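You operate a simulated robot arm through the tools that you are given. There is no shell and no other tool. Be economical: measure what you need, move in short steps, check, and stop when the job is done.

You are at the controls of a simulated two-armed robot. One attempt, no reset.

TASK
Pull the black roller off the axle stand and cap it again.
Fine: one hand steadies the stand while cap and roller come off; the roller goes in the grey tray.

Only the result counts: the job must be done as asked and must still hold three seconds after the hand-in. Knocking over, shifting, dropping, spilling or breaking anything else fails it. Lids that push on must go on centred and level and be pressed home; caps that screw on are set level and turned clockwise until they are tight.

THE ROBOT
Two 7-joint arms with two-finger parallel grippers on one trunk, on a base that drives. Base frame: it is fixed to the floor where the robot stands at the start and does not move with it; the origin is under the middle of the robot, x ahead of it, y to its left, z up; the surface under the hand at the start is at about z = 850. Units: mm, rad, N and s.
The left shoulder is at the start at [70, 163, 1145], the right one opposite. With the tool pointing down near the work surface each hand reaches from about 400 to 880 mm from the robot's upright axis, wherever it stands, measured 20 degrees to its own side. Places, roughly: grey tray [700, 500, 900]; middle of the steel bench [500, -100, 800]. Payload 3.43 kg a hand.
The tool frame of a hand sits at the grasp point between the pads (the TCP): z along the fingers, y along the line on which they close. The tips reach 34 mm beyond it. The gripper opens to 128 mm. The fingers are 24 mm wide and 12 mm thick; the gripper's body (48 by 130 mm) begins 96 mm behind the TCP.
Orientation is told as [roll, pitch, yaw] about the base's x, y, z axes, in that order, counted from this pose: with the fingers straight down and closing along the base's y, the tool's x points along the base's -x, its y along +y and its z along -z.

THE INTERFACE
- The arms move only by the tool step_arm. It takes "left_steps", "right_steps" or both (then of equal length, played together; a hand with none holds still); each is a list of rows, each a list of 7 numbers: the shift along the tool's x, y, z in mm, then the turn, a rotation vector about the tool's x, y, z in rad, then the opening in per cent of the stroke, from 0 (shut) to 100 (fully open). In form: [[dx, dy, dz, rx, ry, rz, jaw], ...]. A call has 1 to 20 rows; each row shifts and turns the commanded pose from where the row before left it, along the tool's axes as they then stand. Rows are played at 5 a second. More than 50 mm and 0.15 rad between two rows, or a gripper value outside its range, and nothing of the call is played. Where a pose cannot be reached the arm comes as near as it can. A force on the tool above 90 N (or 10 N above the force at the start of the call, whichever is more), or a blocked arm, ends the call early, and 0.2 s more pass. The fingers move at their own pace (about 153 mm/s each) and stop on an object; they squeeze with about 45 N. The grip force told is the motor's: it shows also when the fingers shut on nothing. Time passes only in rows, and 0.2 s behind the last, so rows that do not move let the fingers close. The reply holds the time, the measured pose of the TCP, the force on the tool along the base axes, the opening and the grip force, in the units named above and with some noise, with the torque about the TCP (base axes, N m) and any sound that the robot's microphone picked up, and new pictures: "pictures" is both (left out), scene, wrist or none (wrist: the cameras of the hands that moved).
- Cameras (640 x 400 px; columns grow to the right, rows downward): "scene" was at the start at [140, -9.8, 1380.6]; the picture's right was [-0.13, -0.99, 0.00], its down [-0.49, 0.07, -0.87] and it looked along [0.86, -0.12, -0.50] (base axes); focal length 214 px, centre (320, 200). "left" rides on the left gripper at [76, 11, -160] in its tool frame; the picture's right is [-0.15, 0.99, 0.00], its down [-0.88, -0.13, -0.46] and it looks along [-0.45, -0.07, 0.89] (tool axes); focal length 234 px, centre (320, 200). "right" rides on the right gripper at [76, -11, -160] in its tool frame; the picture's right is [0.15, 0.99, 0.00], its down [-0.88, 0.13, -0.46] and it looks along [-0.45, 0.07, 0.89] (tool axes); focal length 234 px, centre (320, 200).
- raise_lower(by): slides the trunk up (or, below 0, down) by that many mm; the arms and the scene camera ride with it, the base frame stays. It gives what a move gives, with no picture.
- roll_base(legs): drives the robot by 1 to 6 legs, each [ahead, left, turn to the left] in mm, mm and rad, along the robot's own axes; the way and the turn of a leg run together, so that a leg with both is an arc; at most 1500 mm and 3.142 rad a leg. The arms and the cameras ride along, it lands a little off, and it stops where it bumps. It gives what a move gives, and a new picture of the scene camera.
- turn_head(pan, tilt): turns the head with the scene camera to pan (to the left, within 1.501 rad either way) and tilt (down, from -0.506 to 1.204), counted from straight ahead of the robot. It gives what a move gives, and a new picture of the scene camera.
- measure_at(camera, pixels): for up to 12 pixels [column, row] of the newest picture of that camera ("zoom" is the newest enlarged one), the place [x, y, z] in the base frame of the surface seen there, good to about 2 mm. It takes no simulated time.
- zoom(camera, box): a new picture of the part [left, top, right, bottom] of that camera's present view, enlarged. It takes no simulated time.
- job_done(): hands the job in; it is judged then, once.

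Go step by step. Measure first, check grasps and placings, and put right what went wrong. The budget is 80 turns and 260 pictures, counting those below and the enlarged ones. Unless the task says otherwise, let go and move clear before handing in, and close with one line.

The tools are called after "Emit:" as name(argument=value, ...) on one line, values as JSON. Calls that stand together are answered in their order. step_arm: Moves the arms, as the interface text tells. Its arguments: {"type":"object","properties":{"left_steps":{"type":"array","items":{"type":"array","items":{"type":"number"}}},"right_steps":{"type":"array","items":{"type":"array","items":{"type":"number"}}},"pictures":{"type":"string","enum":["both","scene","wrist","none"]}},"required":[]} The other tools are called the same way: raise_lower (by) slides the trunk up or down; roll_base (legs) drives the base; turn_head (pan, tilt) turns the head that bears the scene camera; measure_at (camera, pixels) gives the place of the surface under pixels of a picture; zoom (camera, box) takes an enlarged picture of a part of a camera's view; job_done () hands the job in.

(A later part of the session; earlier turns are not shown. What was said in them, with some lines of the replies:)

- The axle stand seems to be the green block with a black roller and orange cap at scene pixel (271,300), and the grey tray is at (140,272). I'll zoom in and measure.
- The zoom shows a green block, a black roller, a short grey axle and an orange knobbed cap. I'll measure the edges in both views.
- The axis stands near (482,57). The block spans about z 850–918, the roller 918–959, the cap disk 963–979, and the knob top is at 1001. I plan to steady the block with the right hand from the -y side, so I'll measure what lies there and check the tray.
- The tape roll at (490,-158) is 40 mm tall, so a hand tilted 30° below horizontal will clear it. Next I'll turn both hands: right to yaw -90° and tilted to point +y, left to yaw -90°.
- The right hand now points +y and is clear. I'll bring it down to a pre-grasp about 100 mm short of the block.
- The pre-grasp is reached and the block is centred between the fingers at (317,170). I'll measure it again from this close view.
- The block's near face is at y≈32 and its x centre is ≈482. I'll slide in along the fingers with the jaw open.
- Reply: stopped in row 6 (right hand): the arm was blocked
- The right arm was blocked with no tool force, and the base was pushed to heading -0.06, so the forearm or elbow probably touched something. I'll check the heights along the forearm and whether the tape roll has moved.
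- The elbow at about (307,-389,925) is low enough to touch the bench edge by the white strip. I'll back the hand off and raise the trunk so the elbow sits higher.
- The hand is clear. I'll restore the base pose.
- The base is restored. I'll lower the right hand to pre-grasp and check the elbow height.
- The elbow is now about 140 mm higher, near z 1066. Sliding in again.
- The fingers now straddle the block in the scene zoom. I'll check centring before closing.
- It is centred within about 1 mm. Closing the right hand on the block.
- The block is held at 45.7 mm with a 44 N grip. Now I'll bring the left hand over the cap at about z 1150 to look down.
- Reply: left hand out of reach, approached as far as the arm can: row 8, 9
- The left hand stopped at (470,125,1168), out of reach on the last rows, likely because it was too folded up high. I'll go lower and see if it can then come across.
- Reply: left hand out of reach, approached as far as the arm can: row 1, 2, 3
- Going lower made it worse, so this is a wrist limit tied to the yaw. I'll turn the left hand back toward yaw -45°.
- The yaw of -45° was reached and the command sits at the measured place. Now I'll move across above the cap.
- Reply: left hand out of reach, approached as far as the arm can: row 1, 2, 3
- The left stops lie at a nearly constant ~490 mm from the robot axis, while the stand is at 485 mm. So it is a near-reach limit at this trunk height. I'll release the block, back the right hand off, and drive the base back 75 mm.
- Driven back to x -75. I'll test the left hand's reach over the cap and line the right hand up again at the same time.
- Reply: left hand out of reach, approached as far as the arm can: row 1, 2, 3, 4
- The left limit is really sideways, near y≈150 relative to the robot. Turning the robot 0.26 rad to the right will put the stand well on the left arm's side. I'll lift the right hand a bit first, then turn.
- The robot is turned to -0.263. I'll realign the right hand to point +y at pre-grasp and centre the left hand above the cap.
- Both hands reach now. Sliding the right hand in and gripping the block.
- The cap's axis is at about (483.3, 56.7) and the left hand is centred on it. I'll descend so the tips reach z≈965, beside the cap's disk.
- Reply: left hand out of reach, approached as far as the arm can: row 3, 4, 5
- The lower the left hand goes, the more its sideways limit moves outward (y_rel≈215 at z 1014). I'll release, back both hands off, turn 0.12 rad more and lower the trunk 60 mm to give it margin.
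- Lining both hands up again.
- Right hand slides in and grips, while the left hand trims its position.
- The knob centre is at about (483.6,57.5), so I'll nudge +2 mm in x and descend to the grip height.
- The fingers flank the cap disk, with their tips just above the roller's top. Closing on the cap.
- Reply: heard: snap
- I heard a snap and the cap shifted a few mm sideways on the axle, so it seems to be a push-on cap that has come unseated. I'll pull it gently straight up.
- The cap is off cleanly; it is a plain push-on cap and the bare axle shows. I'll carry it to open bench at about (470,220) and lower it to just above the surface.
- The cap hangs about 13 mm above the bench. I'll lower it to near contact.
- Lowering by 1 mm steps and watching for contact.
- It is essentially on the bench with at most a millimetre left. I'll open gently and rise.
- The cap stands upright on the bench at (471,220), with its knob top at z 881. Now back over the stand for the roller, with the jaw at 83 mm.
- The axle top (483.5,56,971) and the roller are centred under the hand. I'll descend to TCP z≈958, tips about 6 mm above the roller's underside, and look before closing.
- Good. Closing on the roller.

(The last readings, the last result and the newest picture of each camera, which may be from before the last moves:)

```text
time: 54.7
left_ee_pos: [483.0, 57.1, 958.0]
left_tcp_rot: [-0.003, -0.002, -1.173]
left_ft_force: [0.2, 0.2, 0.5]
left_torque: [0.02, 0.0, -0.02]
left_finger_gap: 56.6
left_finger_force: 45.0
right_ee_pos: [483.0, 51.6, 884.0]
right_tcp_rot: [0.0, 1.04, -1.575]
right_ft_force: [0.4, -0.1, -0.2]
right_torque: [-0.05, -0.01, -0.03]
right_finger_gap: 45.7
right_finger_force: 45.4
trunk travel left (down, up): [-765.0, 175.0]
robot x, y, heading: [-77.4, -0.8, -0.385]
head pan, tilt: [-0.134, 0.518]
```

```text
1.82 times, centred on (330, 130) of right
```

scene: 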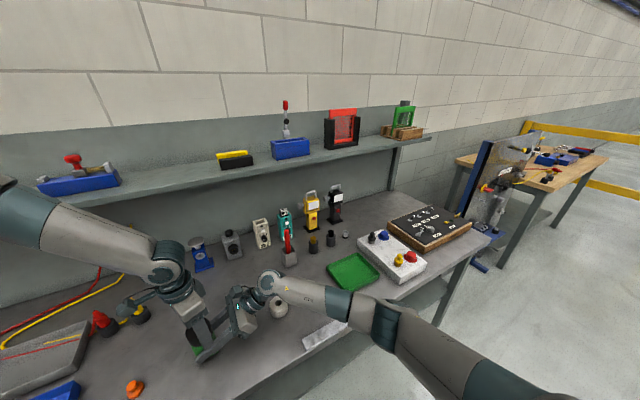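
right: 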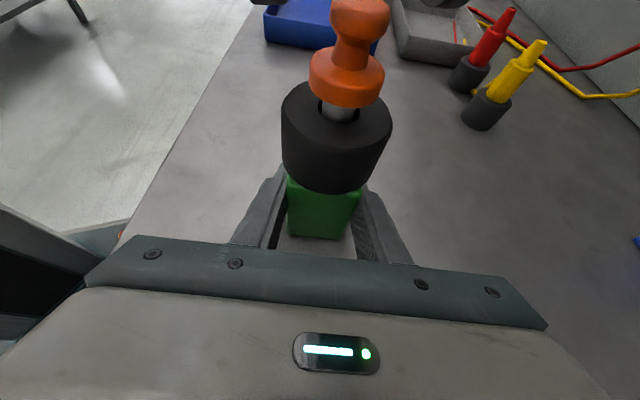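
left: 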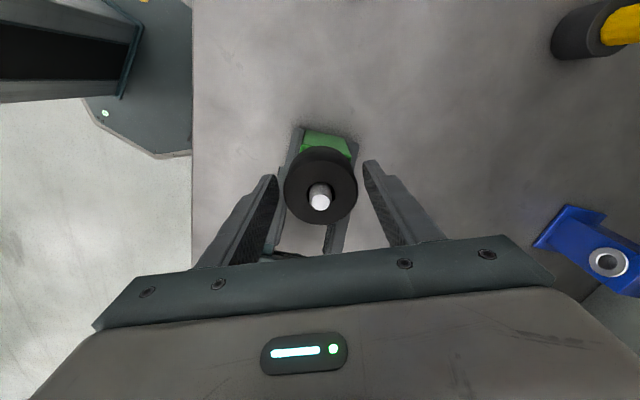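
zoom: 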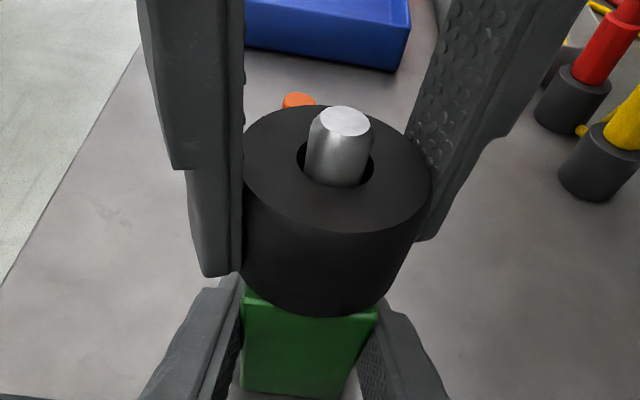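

Roller held at 56.6 mm. Lifting it straight up.

Emit:
step_arm(left_steps=[[0, 0, -4, 0, 0, 0, 30], [0, 0, -8, 0, 0, 0, 30], [0, 0, -12, 0, 0, 0, 30], [0, 0, -20, 0, 0, 0, 30], [0, 0, -25, 0, 0, 0, 30], [0, 0, -25, 0, 0, 0, 30], [0, 0, 0, 0, 0, 0, 30]])

Emit:
zoom(camera="right", box=[220, 20, 440, 240])

```text
time: 56.3
left_ee_pos: [483.8, 57.8, 1052.0]
left_tcp_rot: [0.0, -0.001, -1.175]
left_ft_force: [-0.3, -0.3, -1.1]
left_torque: [-0.01, 0.01, 0.0]
left_finger_gap: 56.7
left_finger_force: 44.6
right_ee_pos: [483.0, 52.0, 886.6]
right_tcp_rot: [-0.003, 1.04, -1.576]
right_ft_force: [-0.7, -0.3, 0.3]
right_torque: [-0.11, -0.01, -0.1]
right_finger_gap: 45.9
right_finger_force: 44.7
trunk travel left (down, up): [-765.0, 175.0]
robot x, y, heading: [-73.6, 4.9, -0.387]
head pan, tilt: [-0.134, 0.518]
```

scene: 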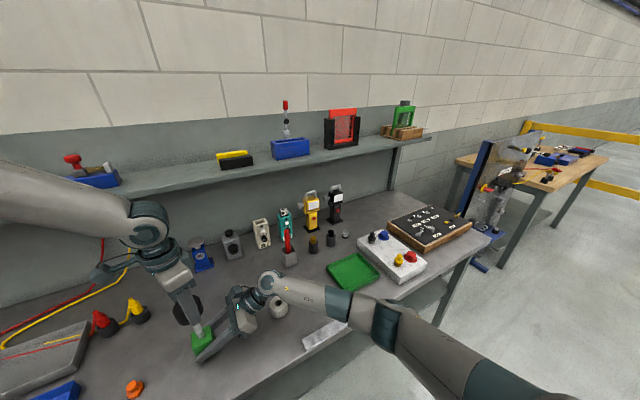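
left: 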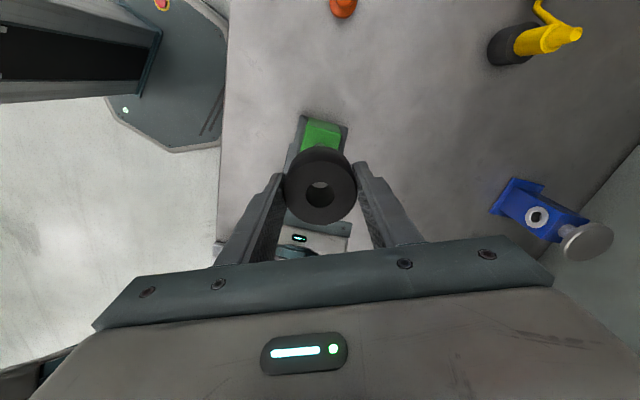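

```text
1.82 times, centred on (330, 130) of right
```

zoom: 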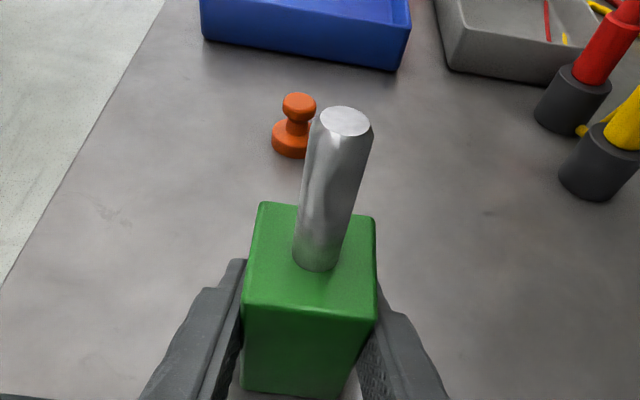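

The roller is off and hanging in the left hand, and the stand is intact. Carrying it over to the grey tray at about (650,453).

Emit:
step_arm(left_steps=[[30, 30.5, 0, 0, 0, 0, 30], [30, 30.5, 0, 0, 0, 0, 30], [30, 30.5, 0, 0, 0, 0, 30], [30, 30.5, 0, 0, 0, 0, 30], [30, 30.5, 0, 0, 0, 0, 30], [30, 30.5, 0, 0, 0, 0, 30], [30, 30.5, 0, 0, 0, 0, 30], [30, 30.5, 0, 0, 0, 0, 30], [30, 30.5, 0, 0, 0, 0, 30], [30, 30.5, 0, 0, 0, 0, 30], [0, 0, 0, 0, 0, 0, 30]])

Emit:
turn_head(pan=0.6, tilt=0.6)

```text
time: 58.7
left_ee_pos: [649.5, 452.0, 1049.3]
left_tcp_rot: [-0.001, -0.002, -1.174]
left_ft_force: [-0.3, 0.2, -1.3]
left_torque: [0.05, 0.01, 0.01]
left_finger_gap: 56.4
left_finger_force: 45.3
right_ee_pos: [483.3, 53.6, 885.9]
right_tcp_rot: [0.0, 1.041, -1.573]
right_ft_force: [0.9, 0.2, -0.8]
right_torque: [-0.03, -0.12, 0.02]
right_finger_gap: 45.7
right_finger_force: 45.4
trunk travel left (down, up): [-765.0, 175.0]
robot x, y, heading: [-74.8, 0.0, -0.386]
head pan, tilt: [-0.134, 0.518]
```

scene: 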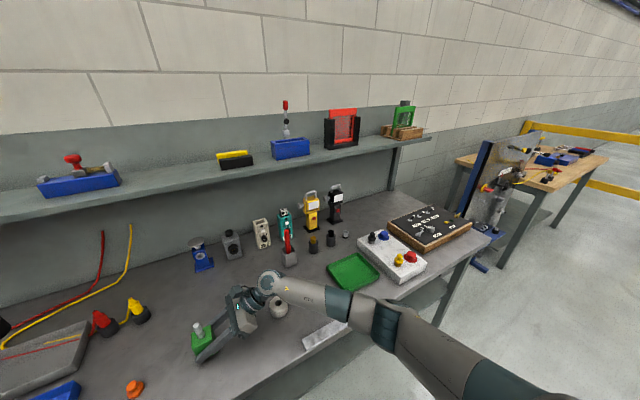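
left: 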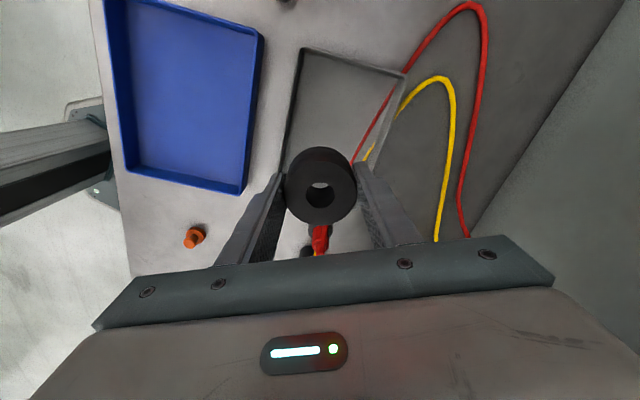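

```text
time: 59.8
left_ee_pos: [649.7, 451.3, 1049.5]
left_tcp_rot: [-0.002, -0.003, -1.175]
left_ft_force: [0.5, -0.1, -1.2]
left_torque: [0.04, -0.01, -0.02]
left_finger_gap: 56.6
left_finger_force: 44.9
right_ee_pos: [484.2, 51.7, 885.1]
right_tcp_rot: [0.002, 1.04, -1.574]
right_ft_force: [0.4, 0.0, -0.3]
right_torque: [0.04, -0.07, 0.01]
right_finger_gap: 45.7
right_finger_force: 45.0
trunk travel left (down, up): [-765.0, 175.0]
robot x, y, heading: [-80.1, 3.9, -0.386]
head pan, tilt: [0.6, 0.6]
```

scene: 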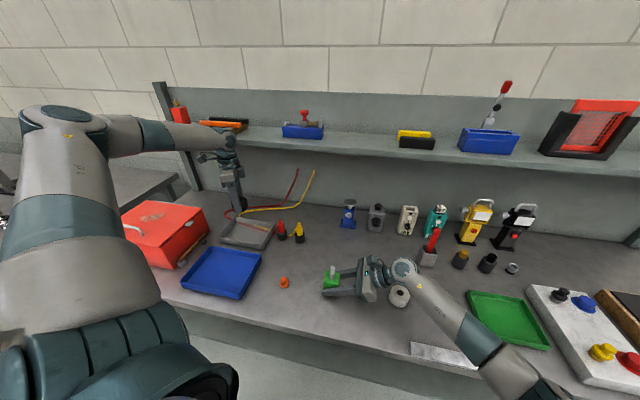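

The roller is over the tray. I'll check where the cables cross it before lowering.

Emit:
measure_at(camera="left", pixels=[[365, 150], [385, 110], [372, 150], [303, 60], [400, 75], [350, 65], [285, 165], [310, 120], [350, 120], [320, 228]])

Emit:
zoom(camera="left", box=[240, 30, 440, 260])

Emit:
zoom(camera="scene", box=[190, 180, 310, 280])

```text
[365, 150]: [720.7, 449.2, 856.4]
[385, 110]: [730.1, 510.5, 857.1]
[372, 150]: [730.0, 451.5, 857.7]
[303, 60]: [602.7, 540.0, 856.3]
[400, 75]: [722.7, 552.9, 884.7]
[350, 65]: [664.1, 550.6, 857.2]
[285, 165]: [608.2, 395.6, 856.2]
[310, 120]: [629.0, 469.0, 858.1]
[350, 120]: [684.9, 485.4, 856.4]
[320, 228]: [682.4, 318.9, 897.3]
```

```text
1.74 times, centred on (340, 145) of left
```

zoom: 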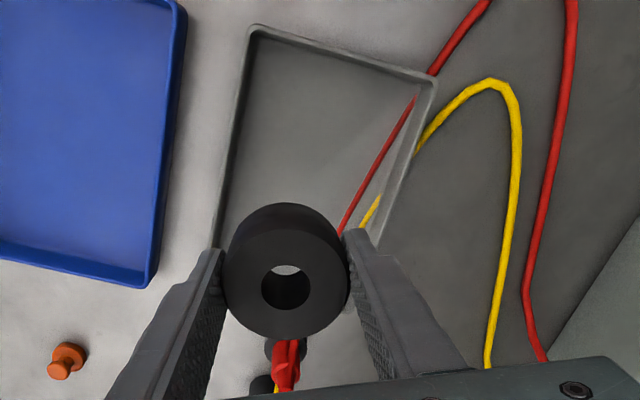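

```text
4.00 times, centred on (250, 230) of scene
```

zoom: 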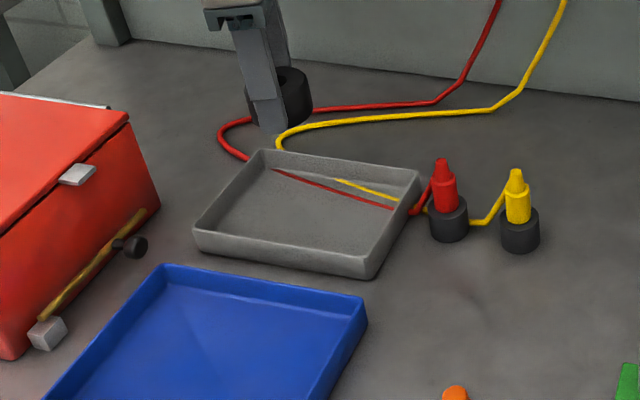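

The red cable crosses the far side at x≈700–730, so a drop at (653,458) clears both it and the near wall. Lowering to about 6 mm above the tray floor.

Emit:
step_arm(left_steps=[[4.9, 6.4, 0, 0, 0, 0, 30], [0, 0, 30, 0, 0, 0, 30], [0, 0, 30, 0, 0, 0, 30], [0, 0, 30, 0, 0, 0, 30], [0, 0, 30, 0, 0, 0, 30], [0, 0, 25, 0, 0, 0, 30], [0, 0, 0, 0, 0, 0, 30]])

Emit:
zoom(camera="scene", box=[190, 180, 310, 280])

Emit:
zoom(camera="left", box=[240, 80, 400, 260])

```text
time: 61.4
left_ee_pos: [653.7, 458.3, 908.0]
left_tcp_rot: [-0.001, 0.0, -1.174]
left_ft_force: [-0.1, 0.3, -2.3]
left_torque: [-0.01, 0.02, 0.0]
left_finger_gap: 56.7
left_finger_force: 45.5
right_ee_pos: [483.4, 52.4, 885.4]
right_tcp_rot: [0.002, 1.041, -1.575]
right_ft_force: [-0.8, 0.6, 0.0]
right_torque: [0.04, -0.1, 0.02]
right_finger_gap: 45.8
right_finger_force: 45.2
trunk travel left (down, up): [-765.0, 175.0]
robot x, y, heading: [-73.7, 0.7, -0.384]
head pan, tilt: [0.6, 0.6]
```

scene: 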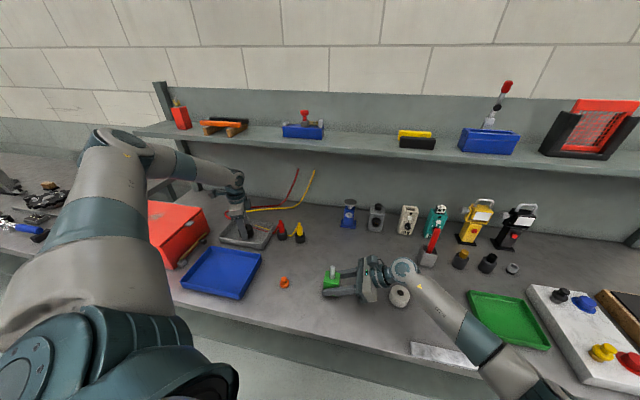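
left: 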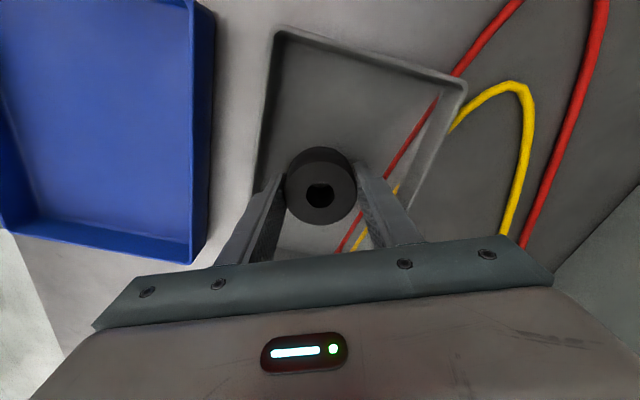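

```text
4.00 times, centred on (250, 230) of scene
```

zoom: 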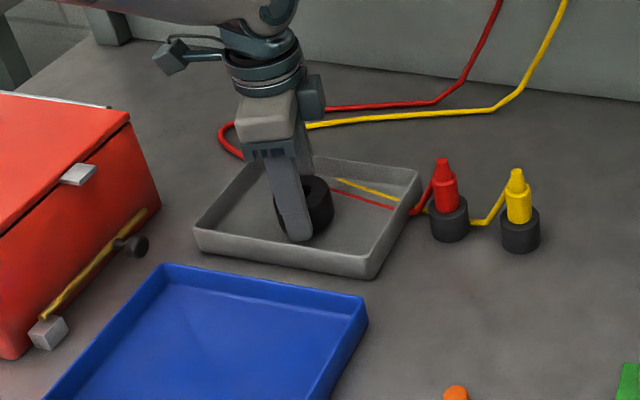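

```text
2.22 times, centred on (320, 170) of left
```

zoom: 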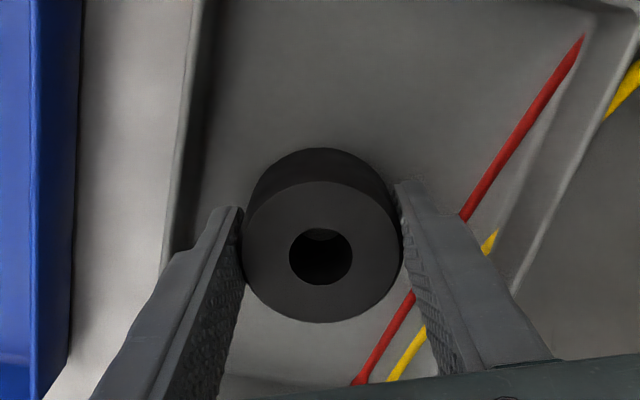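

It's positioned well. I'll lower it the last stretch slowly.

Emit:
step_arm(left_steps=[[0, 0, 4, 0, 0, 0, 30], [0, 0, 3, 0, 0, 0, 30], [0, 0, 2, 0, 0, 0, 30], [0, 0, 1, 0, 0, 0, 30], [0, 0, 0, 0, 0, 0, 30]], pictures="none")

```text
time: 62.6
left_ee_pos: [652.4, 458.7, 895.1]
left_tcp_rot: [-0.002, -0.003, -1.174]
left_ft_force: [0.3, 0.2, -0.5]
left_torque: [-0.02, -0.01, 0.02]
left_finger_gap: 56.7
left_finger_force: 44.5
right_ee_pos: [484.4, 53.0, 885.0]
right_tcp_rot: [0.0, 1.041, -1.574]
right_ft_force: [1.3, 0.7, 1.2]
right_torque: [0.0, -0.13, 0.0]
right_finger_gap: 45.8
right_finger_force: 44.8
trunk travel left (down, up): [-765.0, 175.0]
robot x, y, heading: [-78.3, -0.1, -0.386]
head pan, tilt: [0.6, 0.6]
```

Emit:
step_arm(left_steps=[[0, 0, 0.8, 0, 0, 0, 30], [0, 0, 0.7, 0, 0, 0, 30], [0, 0, 0, 0, 0, 0, 30]], pictures="none")

Emit:
zoom(camera="scene", box=[220, 200, 290, 260])

```text
time: 63.4
left_ee_pos: [652.5, 458.4, 895.3]
left_tcp_rot: [0.0, -0.001, -1.174]
left_ft_force: [-1.0, 0.4, 4.4]
left_torque: [-0.01, -0.09, -0.03]
left_finger_gap: 56.6
left_finger_force: 44.6
right_ee_pos: [483.0, 53.0, 885.6]
right_tcp_rot: [0.0, 1.04, -1.574]
right_ft_force: [1.1, 0.5, 0.7]
right_torque: [0.03, -0.05, 0.01]
right_finger_gap: 45.6
right_finger_force: 45.0
trunk travel left (down, up): [-765.0, 175.0]
robot x, y, heading: [-78.4, 2.8, -0.386]
head pan, tilt: [0.6, 0.6]
```

```text
6.67 times, centred on (255, 230) of scene
```

zoom: 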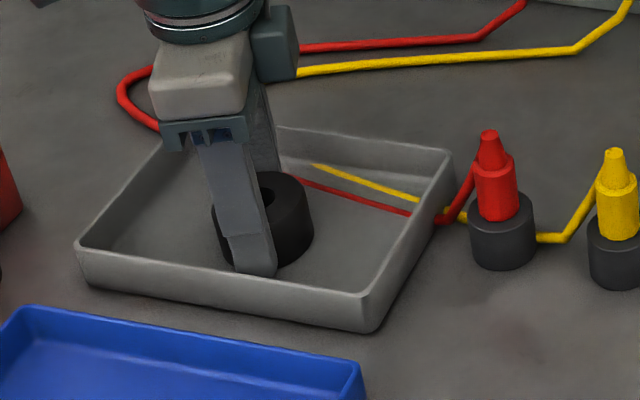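

Contact force is +4.4 N, so the roller rests on the tray floor. Releasing with a small opening and rising.

Emit:
step_arm(left_steps=[[0, 0, 0, 0, 0, 0, 48], [0, 0, 0, 0, 0, 0, 52], [0, 0, 0, 0, 0, 0, 54], [0, 0, -15, 0, 0, 0, 54], [0, 0, -40, 0, 0, 0, 54], [0, 0, -45, 0, 0, 0, 50], [0, 0, -45, 0, 0, 0, 45], [0, 0, 0, 0, 0, 0, 45]])

Emit:
zoom(camera="scene", box=[190, 180, 310, 300])

```text
time: 65.2
left_ee_pos: [653.8, 458.0, 1039.1]
left_tcp_rot: [-0.002, -0.003, -1.174]
left_ft_force: [0.0, -1.1, -0.6]
left_torque: [-0.03, 0.0, -0.02]
left_finger_gap: 57.7
left_finger_force: 0.0
right_ee_pos: [483.3, 52.4, 885.5]
right_tcp_rot: [-0.003, 1.041, -1.574]
right_ft_force: [-1.0, -0.8, 0.3]
right_torque: [-0.05, -0.04, -0.02]
right_finger_gap: 45.7
right_finger_force: 44.9
trunk travel left (down, up): [-765.0, 175.0]
robot x, y, heading: [-76.4, 5.1, -0.391]
head pan, tilt: [0.6, 0.6]
```

scene: 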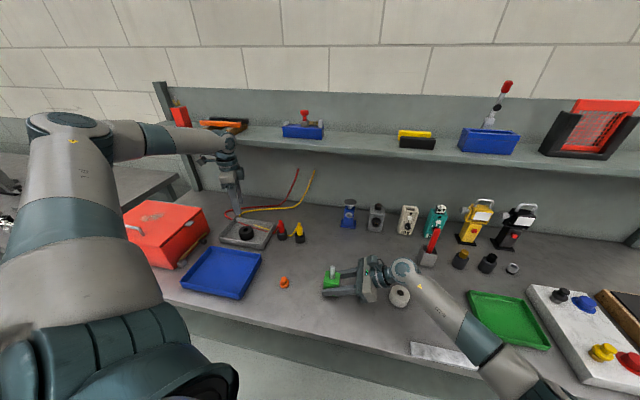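
left: 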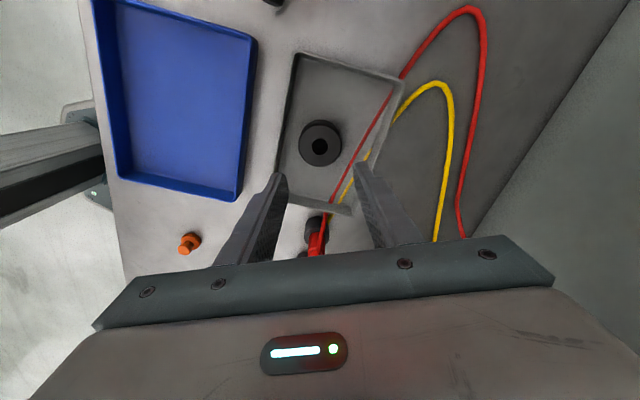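

```text
3.33 times, centred on (250, 240) of scene
```

zoom: 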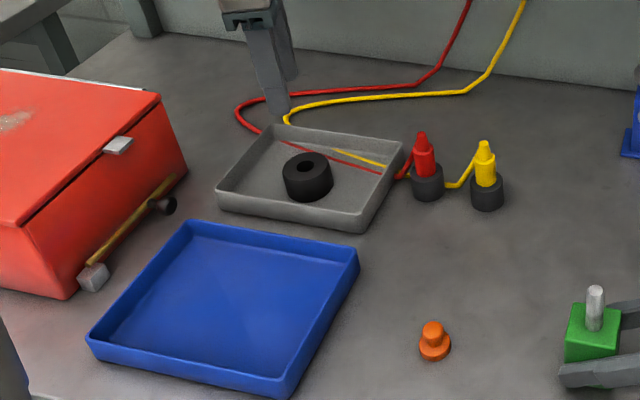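

The roller sits flat in the grey tray. Now back over the cap at (471,220).

Emit:
step_arm(left_steps=[[-21.3, -37.2, 0, 0, 0, 0, 45], [-21.3, -37.2, 0, 0, 0, 0, 45], [-21.3, -37.2, 0, 0, 0, 0, 45], [-21.3, -37.2, 0, 0, 0, 0, 45], [-21.3, -37.2, 0, 0, 0, 0, 45], [-21.3, -37.2, 0, 0, 0, 0, 45], [-21.3, -37.2, 0, 0, 0, 0, 45], [0, 0, 40, 0, 0, 0, 45], [0, 0, 40, 0, 0, 0, 45], [0, 0, 0, 0, 0, 0, 45]], pictures="wrist")

Emit:
zoom(camera="left", box=[260, 110, 380, 230])

Emit:
measure_at(camera="zoom", pixels=[[320, 180], [320, 200], [320, 220], [320, 240], [300, 200], [340, 200]])

```text
time: 67.4
left_ee_pos: [469.9, 219.5, 958.5]
left_tcp_rot: [-0.003, -0.002, -1.175]
left_ft_force: [0.0, -0.3, 0.5]
left_torque: [0.06, -0.02, -0.01]
left_finger_gap: 57.6
left_finger_force: 0.1
right_ee_pos: [482.5, 51.0, 885.7]
right_tcp_rot: [0.0, 1.039, -1.574]
right_ft_force: [-0.5, -0.5, -0.7]
right_torque: [-0.01, -0.05, -0.01]
right_finger_gap: 45.6
right_finger_force: 45.2
trunk travel left (down, up): [-765.0, 175.0]
robot x, y, heading: [-73.0, 1.0, -0.388]
head pan, tilt: [0.6, 0.6]
```

left: 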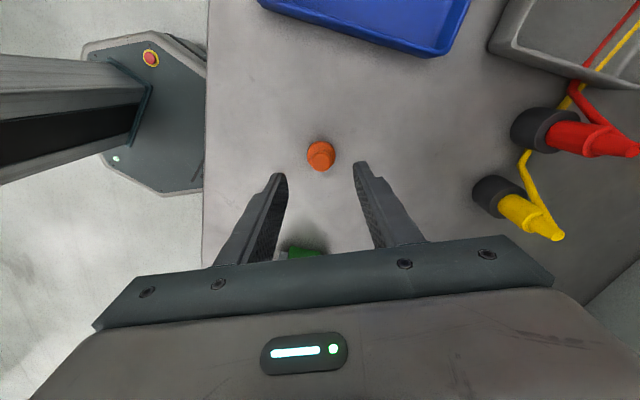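

```text
3.33 times, centred on (320, 170) of left
```

zoom: 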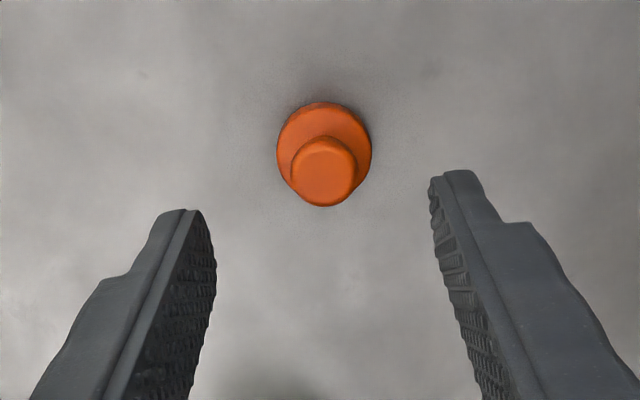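

```text
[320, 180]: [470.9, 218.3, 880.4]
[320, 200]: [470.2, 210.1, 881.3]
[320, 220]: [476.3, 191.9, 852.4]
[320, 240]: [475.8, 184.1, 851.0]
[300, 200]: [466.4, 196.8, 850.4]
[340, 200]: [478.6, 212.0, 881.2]
```

The cap is upright and centred to about 1 mm. I'll descend so the tips are ~3 mm above the bench and grip its disk.

Emit:
step_arm(left_steps=[[0.3, 1, 24, 0, 0, 0, 42], [0, 0, 24, 0, 0, 0, 42], [0, 0, 16, 0, 0, 0, 42], [0, 0, 7, 0, 0, 0, 42], [0, 0, 0, 0, 0, 0, 42], [0, 0, 0, 0, 0, 0, 32], [0, 0, 0, 0, 0, 0, 24], [0, 0, 0, 0, 0, 0, 12], [0, 0, 0, 0, 0, 0, 10]], pictures="wrist")

Emit:
zoom(camera="left", box=[260, 110, 380, 230])

Emit:
measure_at(camera="left", pixels=[[320, 190], [320, 180], [320, 172], [320, 168]])

```text
time: 69.4
left_ee_pos: [470.1, 219.7, 887.1]
left_tcp_rot: [-0.001, -0.002, -1.175]
left_ft_force: [0.7, -0.3, 0.4]
left_torque: [0.0, 0.01, 0.02]
left_finger_gap: 30.1
left_finger_force: 44.7
right_ee_pos: [482.7, 51.4, 886.1]
right_tcp_rot: [0.0, 1.04, -1.576]
right_ft_force: [-0.1, -0.8, -0.8]
right_torque: [-0.01, -0.05, 0.0]
right_finger_gap: 45.9
right_finger_force: 45.9
trunk travel left (down, up): [-765.0, 175.0]
robot x, y, heading: [-78.5, 3.6, -0.386]
head pan, tilt: [0.6, 0.6]
```

left: 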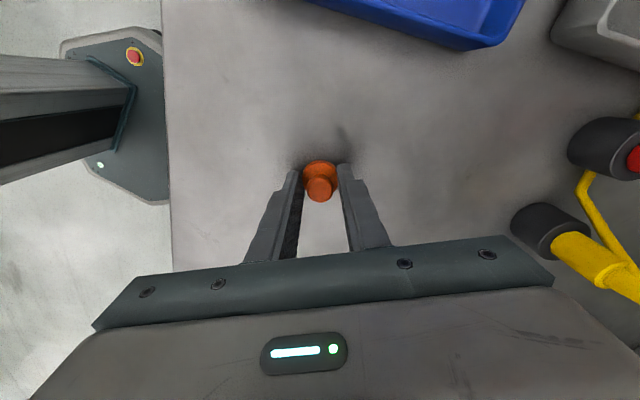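

```text
3.33 times, centred on (320, 170) of left
```

zoom: 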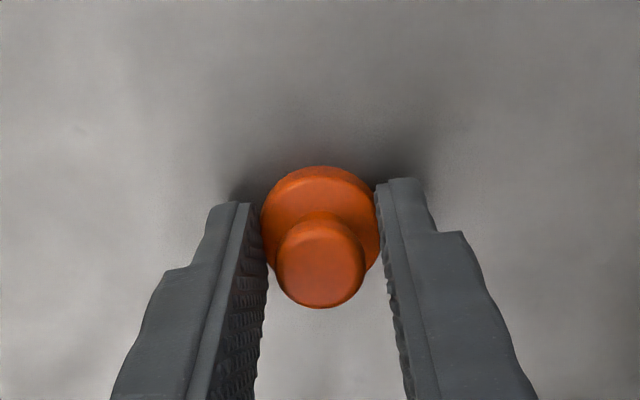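

```text
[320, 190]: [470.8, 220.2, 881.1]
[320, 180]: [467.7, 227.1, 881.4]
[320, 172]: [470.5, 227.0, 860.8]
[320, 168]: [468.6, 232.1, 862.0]
```

The cap is gripped square. I'll lift it and carry it above the axle, cap bottom about 35 mm over the axle tip.

Emit:
step_arm(left_steps=[[0, 0, -30, 0, 0, 0, 10], [0, 0, -45, 0, 0, 0, 10], [0, 0, -45, 0, 0, 0, 10], [0, 0, -40, 0, 0, 0, 10], [-38.9, -12.6, 0, 0, 0, 0, 10], [-38.9, -12.6, 0, 0, 0, 0, 10], [-38.9, -12.6, 0, 0, 0, 0, 10], [-38.9, -12.6, 0, 0, 0, 0, 10], [0, 0, 0, 0, 0, 0, 10], [0, 0, 18, 0, 0, 0, 10], [0, 0, 0, 0, 0, 0, 10]])

Emit:
zoom(camera="right", box=[240, 0, 440, 200])

Emit:
zoom(camera="scene", box=[290, 220, 390, 310])

```text
time: 71.8
left_ee_pos: [482.5, 55.7, 1032.2]
left_tcp_rot: [-0.003, -0.002, -1.175]
left_ft_force: [-0.1, -1.0, -0.7]
left_torque: [0.04, -0.02, 0.02]
left_finger_gap: 29.8
left_finger_force: 45.2
right_ee_pos: [483.3, 52.2, 886.6]
right_tcp_rot: [0.001, 1.041, -1.575]
right_ft_force: [1.0, 0.0, 0.6]
right_torque: [0.11, -0.14, -0.05]
right_finger_gap: 45.8
right_finger_force: 44.6
trunk travel left (down, up): [-765.0, 175.0]
robot x, y, heading: [-77.0, 2.5, -0.386]
head pan, tilt: [0.6, 0.6]
```

scene: 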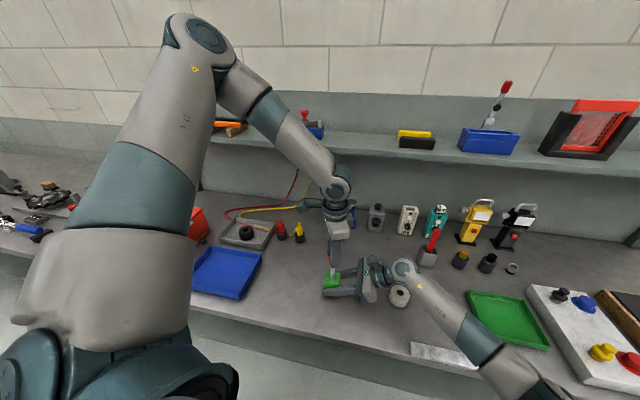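
left: 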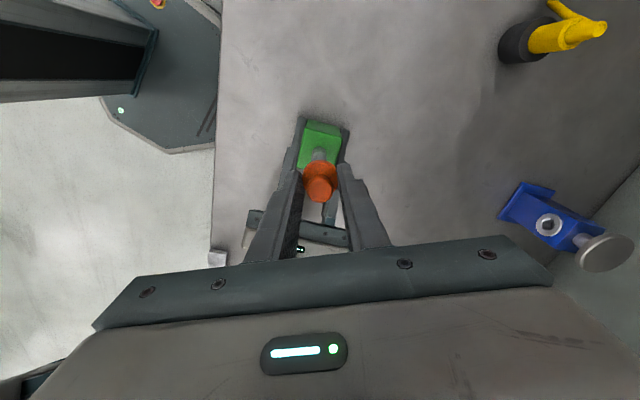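

```text
2.00 times, centred on (340, 100) of right
```

zoom: 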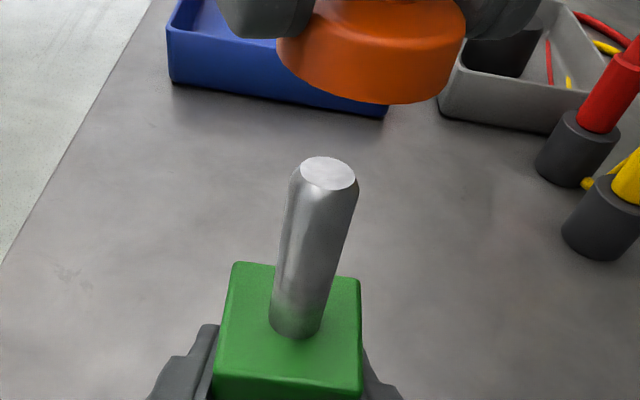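

```text
4.44 times, centred on (340, 265) of scene
```

zoom: 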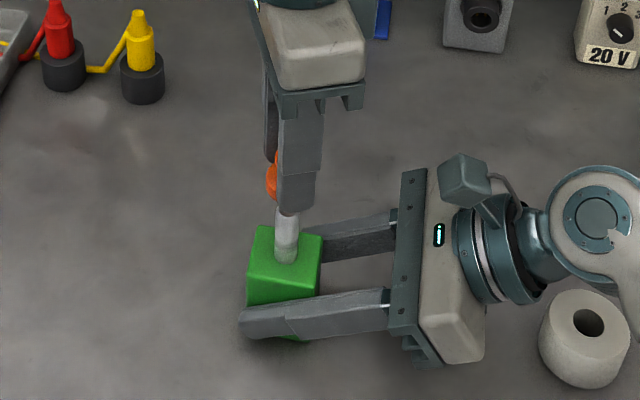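

The cap hangs above the axle. I'll measure cap and axle in the same views to align them.

Emit:
measure_at(camera="right", pixels=[[335, 35], [345, 40], [355, 40], [365, 40], [382, 40], [396, 35], [333, 86], [330, 100], [320, 100], [343, 100], [335, 110], [390, 15]])

Emit:
measure_at(camera="left", pixels=[[321, 188], [321, 183], [321, 195], [310, 188], [332, 188], [320, 168], [320, 163], [319, 153]])

Emit:
zoom(camera="left", box=[270, 110, 370, 210])

```text
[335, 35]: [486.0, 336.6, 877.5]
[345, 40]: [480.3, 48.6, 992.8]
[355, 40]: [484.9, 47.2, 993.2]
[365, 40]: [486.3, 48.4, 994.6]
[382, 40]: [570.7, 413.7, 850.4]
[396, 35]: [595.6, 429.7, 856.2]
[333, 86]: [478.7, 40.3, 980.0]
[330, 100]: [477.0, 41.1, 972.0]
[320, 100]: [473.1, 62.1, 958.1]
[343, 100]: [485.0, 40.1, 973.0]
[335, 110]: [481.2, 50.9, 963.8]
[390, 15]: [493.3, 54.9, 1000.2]
```

```text
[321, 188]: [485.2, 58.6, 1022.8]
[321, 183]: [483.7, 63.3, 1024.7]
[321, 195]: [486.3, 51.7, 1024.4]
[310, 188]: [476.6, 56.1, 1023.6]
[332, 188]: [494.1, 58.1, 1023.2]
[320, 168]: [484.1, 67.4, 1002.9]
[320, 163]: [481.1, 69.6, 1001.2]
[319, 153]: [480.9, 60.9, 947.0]
```

```text
4.00 times, centred on (320, 160) of left
```

zoom: 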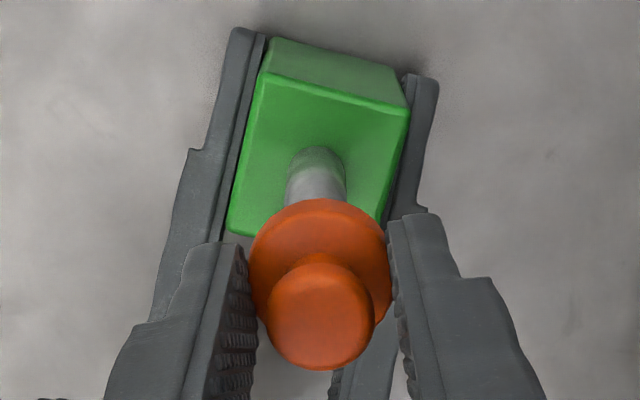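

The right camera's stored picture is old, so I'll measure through fresh zooms instead.

Emit:
zoom(camera="right", box=[270, 0, 390, 120])

Emit:
measure_at(camera="zoom", pixels=[[338, 285], [310, 285], [362, 285], [345, 264], [338, 306], [320, 340], [290, 120], [400, 150], [520, 120], [400, 100], [270, 80], [540, 80]])

```text
3.33 times, centred on (330, 60) of right
```

zoom: 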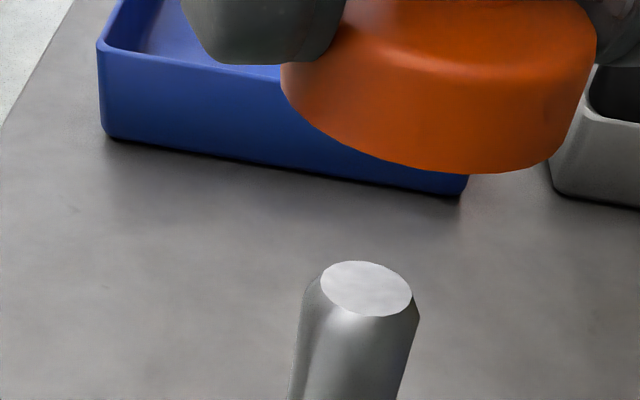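

```text
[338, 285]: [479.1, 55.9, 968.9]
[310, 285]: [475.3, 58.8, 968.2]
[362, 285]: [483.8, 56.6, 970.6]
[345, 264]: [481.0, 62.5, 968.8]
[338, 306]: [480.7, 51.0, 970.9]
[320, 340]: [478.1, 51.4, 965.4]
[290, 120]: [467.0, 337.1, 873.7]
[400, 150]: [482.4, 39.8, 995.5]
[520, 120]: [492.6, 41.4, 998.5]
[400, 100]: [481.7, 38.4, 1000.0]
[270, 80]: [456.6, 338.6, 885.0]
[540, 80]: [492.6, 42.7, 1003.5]
```

Readings disagree by 1–3 mm, so I'll lower to just above the axle tip and compare with the original seated view.

Emit:
step_arm(left_steps=[[0, 0, 10, 0, 0, 0, 10], [0, 0, 7, 0, 0, 0, 10], [0, 0, 0, 0, 0, 0, 10], [0, 0, 0, 0, 0, 0, 10]], pictures="none")

Emit:
zoom(camera="right", box=[240, 0, 440, 200])

Emit:
zoom(camera="scene", box=[310, 240, 360, 290])

```text
time: 72.8
left_ee_pos: [484.5, 58.0, 1014.5]
left_tcp_rot: [-0.003, -0.003, -1.176]
left_ft_force: [0.1, 0.1, -1.2]
left_torque: [-0.03, 0.0, 0.02]
left_finger_gap: 29.8
left_finger_force: 44.7
right_ee_pos: [482.3, 52.0, 884.3]
right_tcp_rot: [0.0, 1.04, -1.575]
right_ft_force: [-1.0, -0.5, 0.4]
right_torque: [-0.03, -0.03, -0.05]
right_finger_gap: 45.9
right_finger_force: 44.8
trunk travel left (down, up): [-765.0, 175.0]
robot x, y, heading: [-74.6, 3.9, -0.386]
head pan, tilt: [0.6, 0.6]
```

```text
2.00 times, centred on (340, 100) of right
```

zoom: 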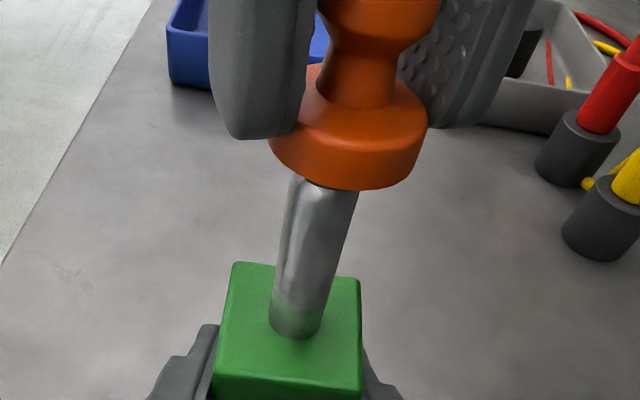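

```text
8.00 times, centred on (335, 265) of scene
```

zoom: 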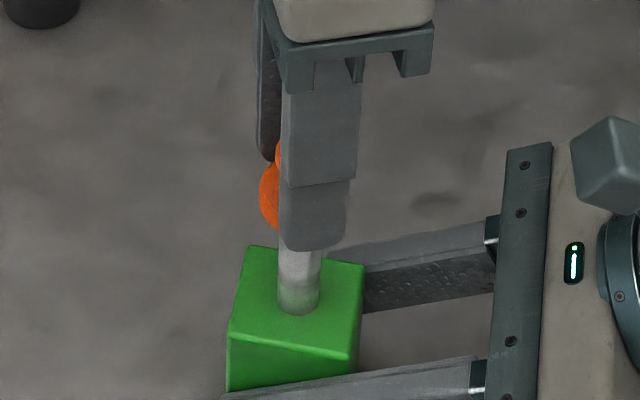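

Comparing with the original seated view (disk centre column 334, now 349), the cap sits about 1.5–2 mm too far along +x. I'll correct by -1.5 mm along tool y and +0.7 mm along tool x, then re-check.

Emit:
step_arm(left_steps=[[0.7, -1.5, 0, 0, 0, 0, 10], [0, 0, 2, 0, 0, 0, 10], [0, 0, 0, 0, 0, 0, 10]], pictures="none")

Emit:
zoom(camera="right", box=[240, 0, 440, 200])

Emit:
zoom(camera="left", box=[270, 110, 370, 210])

```text
time: 73.6
left_ee_pos: [483.4, 58.1, 1012.9]
left_tcp_rot: [-0.001, -0.002, -1.175]
left_ft_force: [0.3, -0.8, 0.2]
left_torque: [0.0, 0.01, 0.0]
left_finger_gap: 29.8
left_finger_force: 44.5
right_ee_pos: [483.0, 51.1, 884.7]
right_tcp_rot: [-0.001, 1.039, -1.574]
right_ft_force: [0.1, -0.5, 0.1]
right_torque: [-0.04, -0.01, -0.03]
right_finger_gap: 45.5
right_finger_force: 45.2
trunk travel left (down, up): [-765.0, 175.0]
robot x, y, heading: [-75.4, 0.6, -0.385]
head pan, tilt: [0.6, 0.6]
```

```text
2.00 times, centred on (340, 100) of right
```

zoom: 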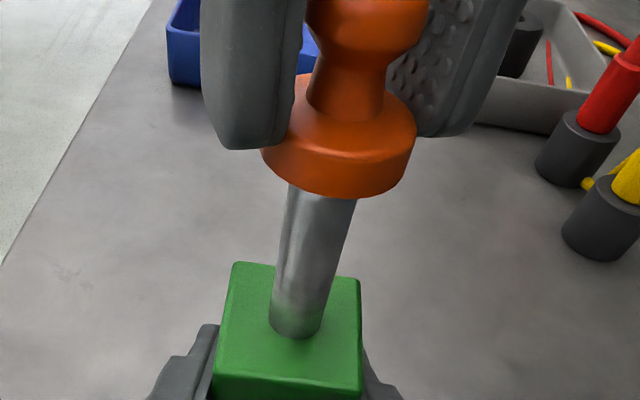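

```text
4.00 times, centred on (320, 160) of left
```

zoom: 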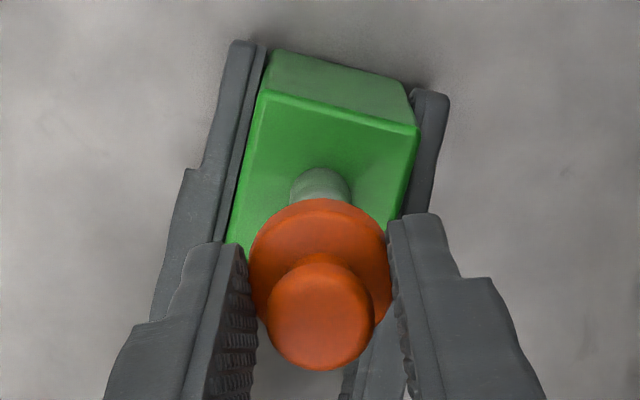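

Column alignment now matches (339, as expected), and the two cameras bracket y within about ±2 mm. I'll press down slowly and listen for the snap.

Emit:
step_arm(left_steps=[[0, 0, 1.5, 0, 0, 0, 10], [0, 0, 1.5, 0, 0, 0, 10], [0, 0, 1, 0, 0, 0, 10], [0, 0, 0, 0, 0, 0, 10]], pictures="none")

Emit:
zoom(camera="right", box=[240, 0, 440, 200])

```text
time: 74.6
left_ee_pos: [482.9, 56.7, 1008.6]
left_tcp_rot: [-0.001, -0.002, -1.174]
left_ft_force: [-0.4, 0.8, -0.2]
left_torque: [0.02, 0.01, 0.01]
left_finger_gap: 29.8
left_finger_force: 45.3
right_ee_pos: [483.1, 53.0, 886.1]
right_tcp_rot: [0.0, 1.04, -1.576]
right_ft_force: [-0.2, 0.0, -0.1]
right_torque: [-0.03, -0.02, 0.01]
right_finger_gap: 45.7
right_finger_force: 45.1
trunk travel left (down, up): [-765.0, 175.0]
robot x, y, heading: [-74.7, 1.8, -0.382]
head pan, tilt: [0.6, 0.6]
```

```text
2.00 times, centred on (340, 100) of right
```

zoom: 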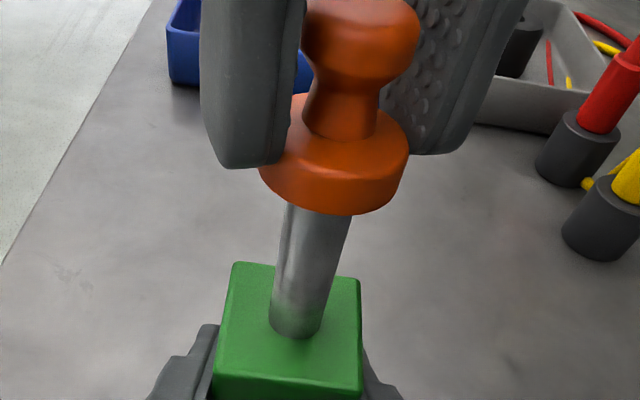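

The view now matches the original seated picture almost exactly (disk 259–409, rim row 215), but there's no contact force yet. Pressing on gently.

Emit:
step_arm(left_steps=[[0, 0, 1, 0, 0, 0, 10], [0, 0, 1, 0, 0, 0, 10], [0, 0, 0, 0, 0, 0, 10]], pictures="none")

Emit:
zoom(camera="right", box=[240, 0, 440, 200])

```text
time: 75.4
left_ee_pos: [483.6, 56.9, 1007.8]
left_tcp_rot: [-0.001, -0.004, -1.175]
left_ft_force: [-6.6, -1.5, 33.9]
left_torque: [-0.04, 0.28, -0.02]
left_finger_gap: 30.0
left_finger_force: 45.2
right_ee_pos: [482.0, 52.8, 885.8]
right_tcp_rot: [0.001, 1.037, -1.575]
right_ft_force: [12.8, 4.6, -11.3]
right_torque: [0.48, 0.18, -0.17]
right_finger_gap: 45.7
right_finger_force: 45.2
trunk travel left (down, up): [-765.0, 175.0]
robot x, y, heading: [-77.7, 7.3, -0.387]
head pan, tilt: [0.6, 0.6]
heard: snap
```

```text
2.00 times, centred on (340, 100) of right
```

zoom: 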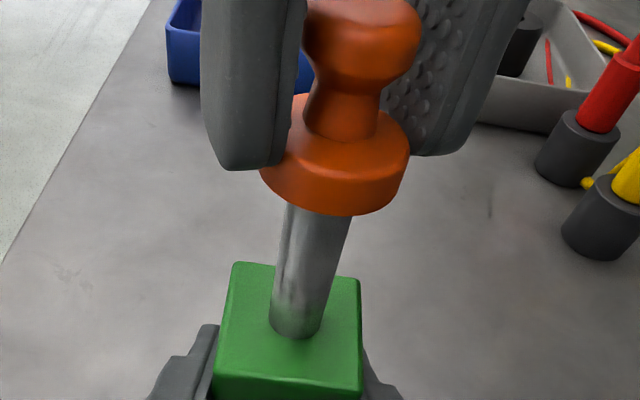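

A snap sounded at 34 N, so the cap has seated. I'll relieve the push slightly, then open and rise straight up.

Emit:
step_arm(left_steps=[[0, 0, -0.8, 0, 0, 0, 10], [0, 0, 0, 0, 0, 0, 28], [0, 0, 0, 0, 0, 0, 36], [0, 0, 0, 0, 0, 0, 42], [0, 0, -15, 0, 0, 0, 42], [0, 0, -30, 0, 0, 0, 42], [0, 0, -30, 0, 0, 0, 42], [0, 0, 0, 0, 0, 0, 42]])

Emit:
zoom(camera="right", box=[240, 0, 440, 200])

Emit:
zoom(camera="left", box=[270, 100, 370, 200])

Emit:
measure_at(camera="zoom", pixels=[[320, 280], [320, 300], [300, 300], [345, 300], [320, 320], [320, 240]])

```text
time: 77.2
left_ee_pos: [482.7, 57.5, 1081.2]
left_tcp_rot: [-0.001, -0.002, -1.174]
left_ft_force: [0.1, 0.5, -0.1]
left_torque: [0.02, 0.03, -0.01]
left_finger_gap: 53.9
left_finger_force: 0.2
right_ee_pos: [484.1, 51.8, 886.4]
right_tcp_rot: [-0.002, 1.039, -1.575]
right_ft_force: [-1.2, 0.4, 0.0]
right_torque: [-0.07, -0.06, -0.04]
right_finger_gap: 45.7
right_finger_force: 44.8
trunk travel left (down, up): [-765.0, 175.0]
robot x, y, heading: [-76.7, 0.6, -0.387]
head pan, tilt: [0.6, 0.6]
```

scene: 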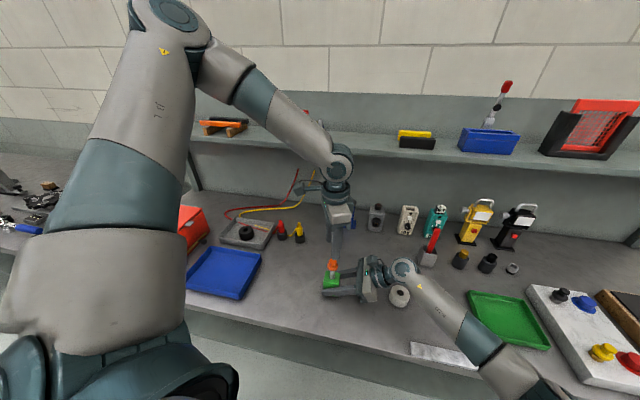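
left: 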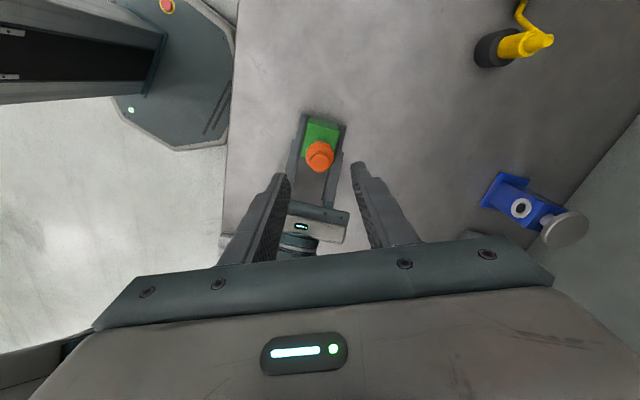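

```text
2.00 times, centred on (340, 100) of right
```

zoom: 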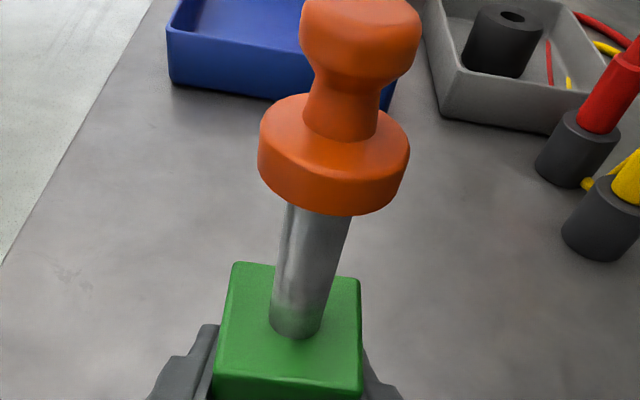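

```text
4.00 times, centred on (320, 150) of left
```

zoom: 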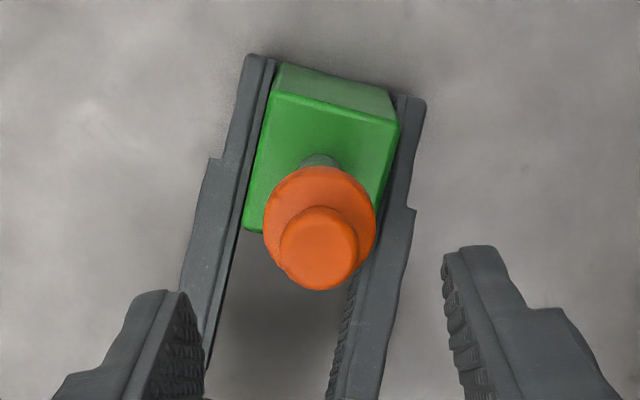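

```text
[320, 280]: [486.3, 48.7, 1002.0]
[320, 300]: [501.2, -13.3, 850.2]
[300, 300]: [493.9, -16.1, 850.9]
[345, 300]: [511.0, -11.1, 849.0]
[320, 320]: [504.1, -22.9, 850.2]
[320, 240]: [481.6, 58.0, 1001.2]
```

The cap sits exactly as before: knob top at z 1001–1002 and the same outline in the right view. Now I'll release the stand with the right hand, back out along its fingers, and lift the left hand clear.

Emit:
step_arm(right_steps=[[0, 0, 0, 0, 0, 0, 40], [0, 0, 0, 0, 0, 0, 48], [0, 0, 0, 0, 0, 0, 60], [0.8, 0, -27.5, 0, 0, 0, 60], [0.8, 0, -27.5, 0, 0, 0, 60], [0.8, 0, -27.5, 0, 0, 0, 60], [0.8, 0, -27.5, 0, 0, 0, 60], [30, 0, -20, 0, 0, 0, 60], [40, 0, -20, 0, 0, 0, 60], [0, 0, 0, 0, 0, 0, 60]], left_steps=[[0, 0, 0, 0, 0, 0, 42], [0, 0, 0, 0, 0, 0, 42], [0, 0, 0, 0, 0, 0, 42], [0, 0, -30, 0, 0, 0, 42], [0, 0, -30, 0, 0, 0, 42], [30, 0, -10, 0, 0, 0, 42], [40, 0, 0, 0, 0, 0, 42], [40, 0, 0, 0, 0, 0, 42], [0, 0, 0, 0, 0, 0, 42], [0, 0, 0, 0, 0, 0, 42]])

Emit:
zoom(camera="scene", box=[180, 190, 440, 330])

Emit:
measure_at(camera="right", pixels=[[337, 53], [318, 168]])

```text
time: 79.4
left_ee_pos: [440.8, 160.0, 1152.9]
left_tcp_rot: [-0.003, -0.002, -1.175]
left_ft_force: [0.2, 0.3, -1.1]
left_torque: [-0.01, -0.03, -0.01]
left_finger_gap: 53.9
left_finger_force: 0.0
right_ee_pos: [481.5, -40.2, 1025.1]
right_tcp_rot: [0.002, 1.04, -1.574]
right_ft_force: [0.3, 0.6, -0.2]
right_torque: [0.05, 0.0, 0.02]
right_finger_gap: 77.0
right_finger_force: 0.0
trunk travel left (down, up): [-765.0, 175.0]
robot x, y, heading: [-80.6, 1.6, -0.388]
head pan, tilt: [0.6, 0.6]
```

scene: 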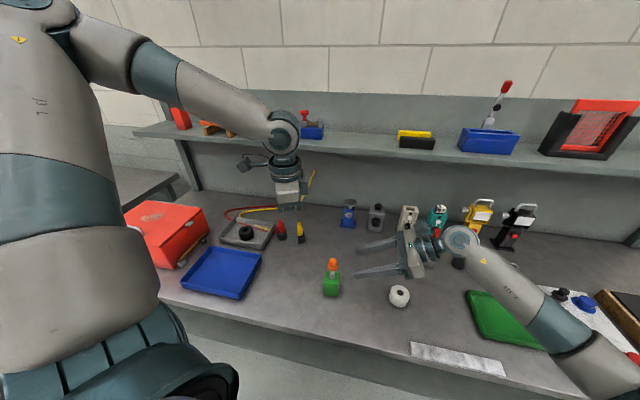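
right: 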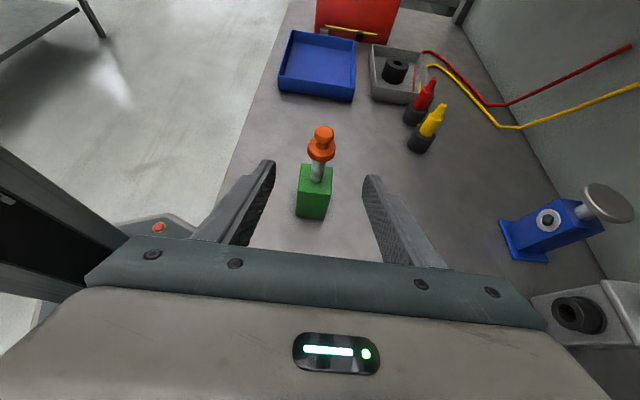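
left: 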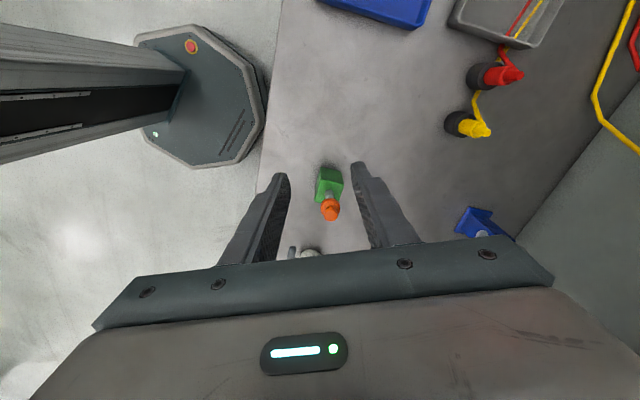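

```text
2.46 times, centred on (310, 260) of scene
```

zoom: 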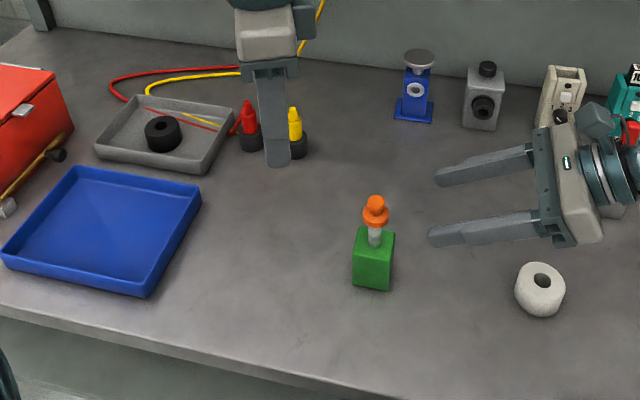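

```text
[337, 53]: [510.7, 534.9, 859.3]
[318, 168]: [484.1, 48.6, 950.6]
```

The stand is upright and capped, the roller lies in the grey tray, both hands are clear and nothing else has moved. Handing in.

Emit:
job_done()

```text
The job is handed in.
```

The black roller is off the axle stand and lying flat in the grey tray. The orange cap is pressed back on the axle (it snapped home), and both hands are clear.
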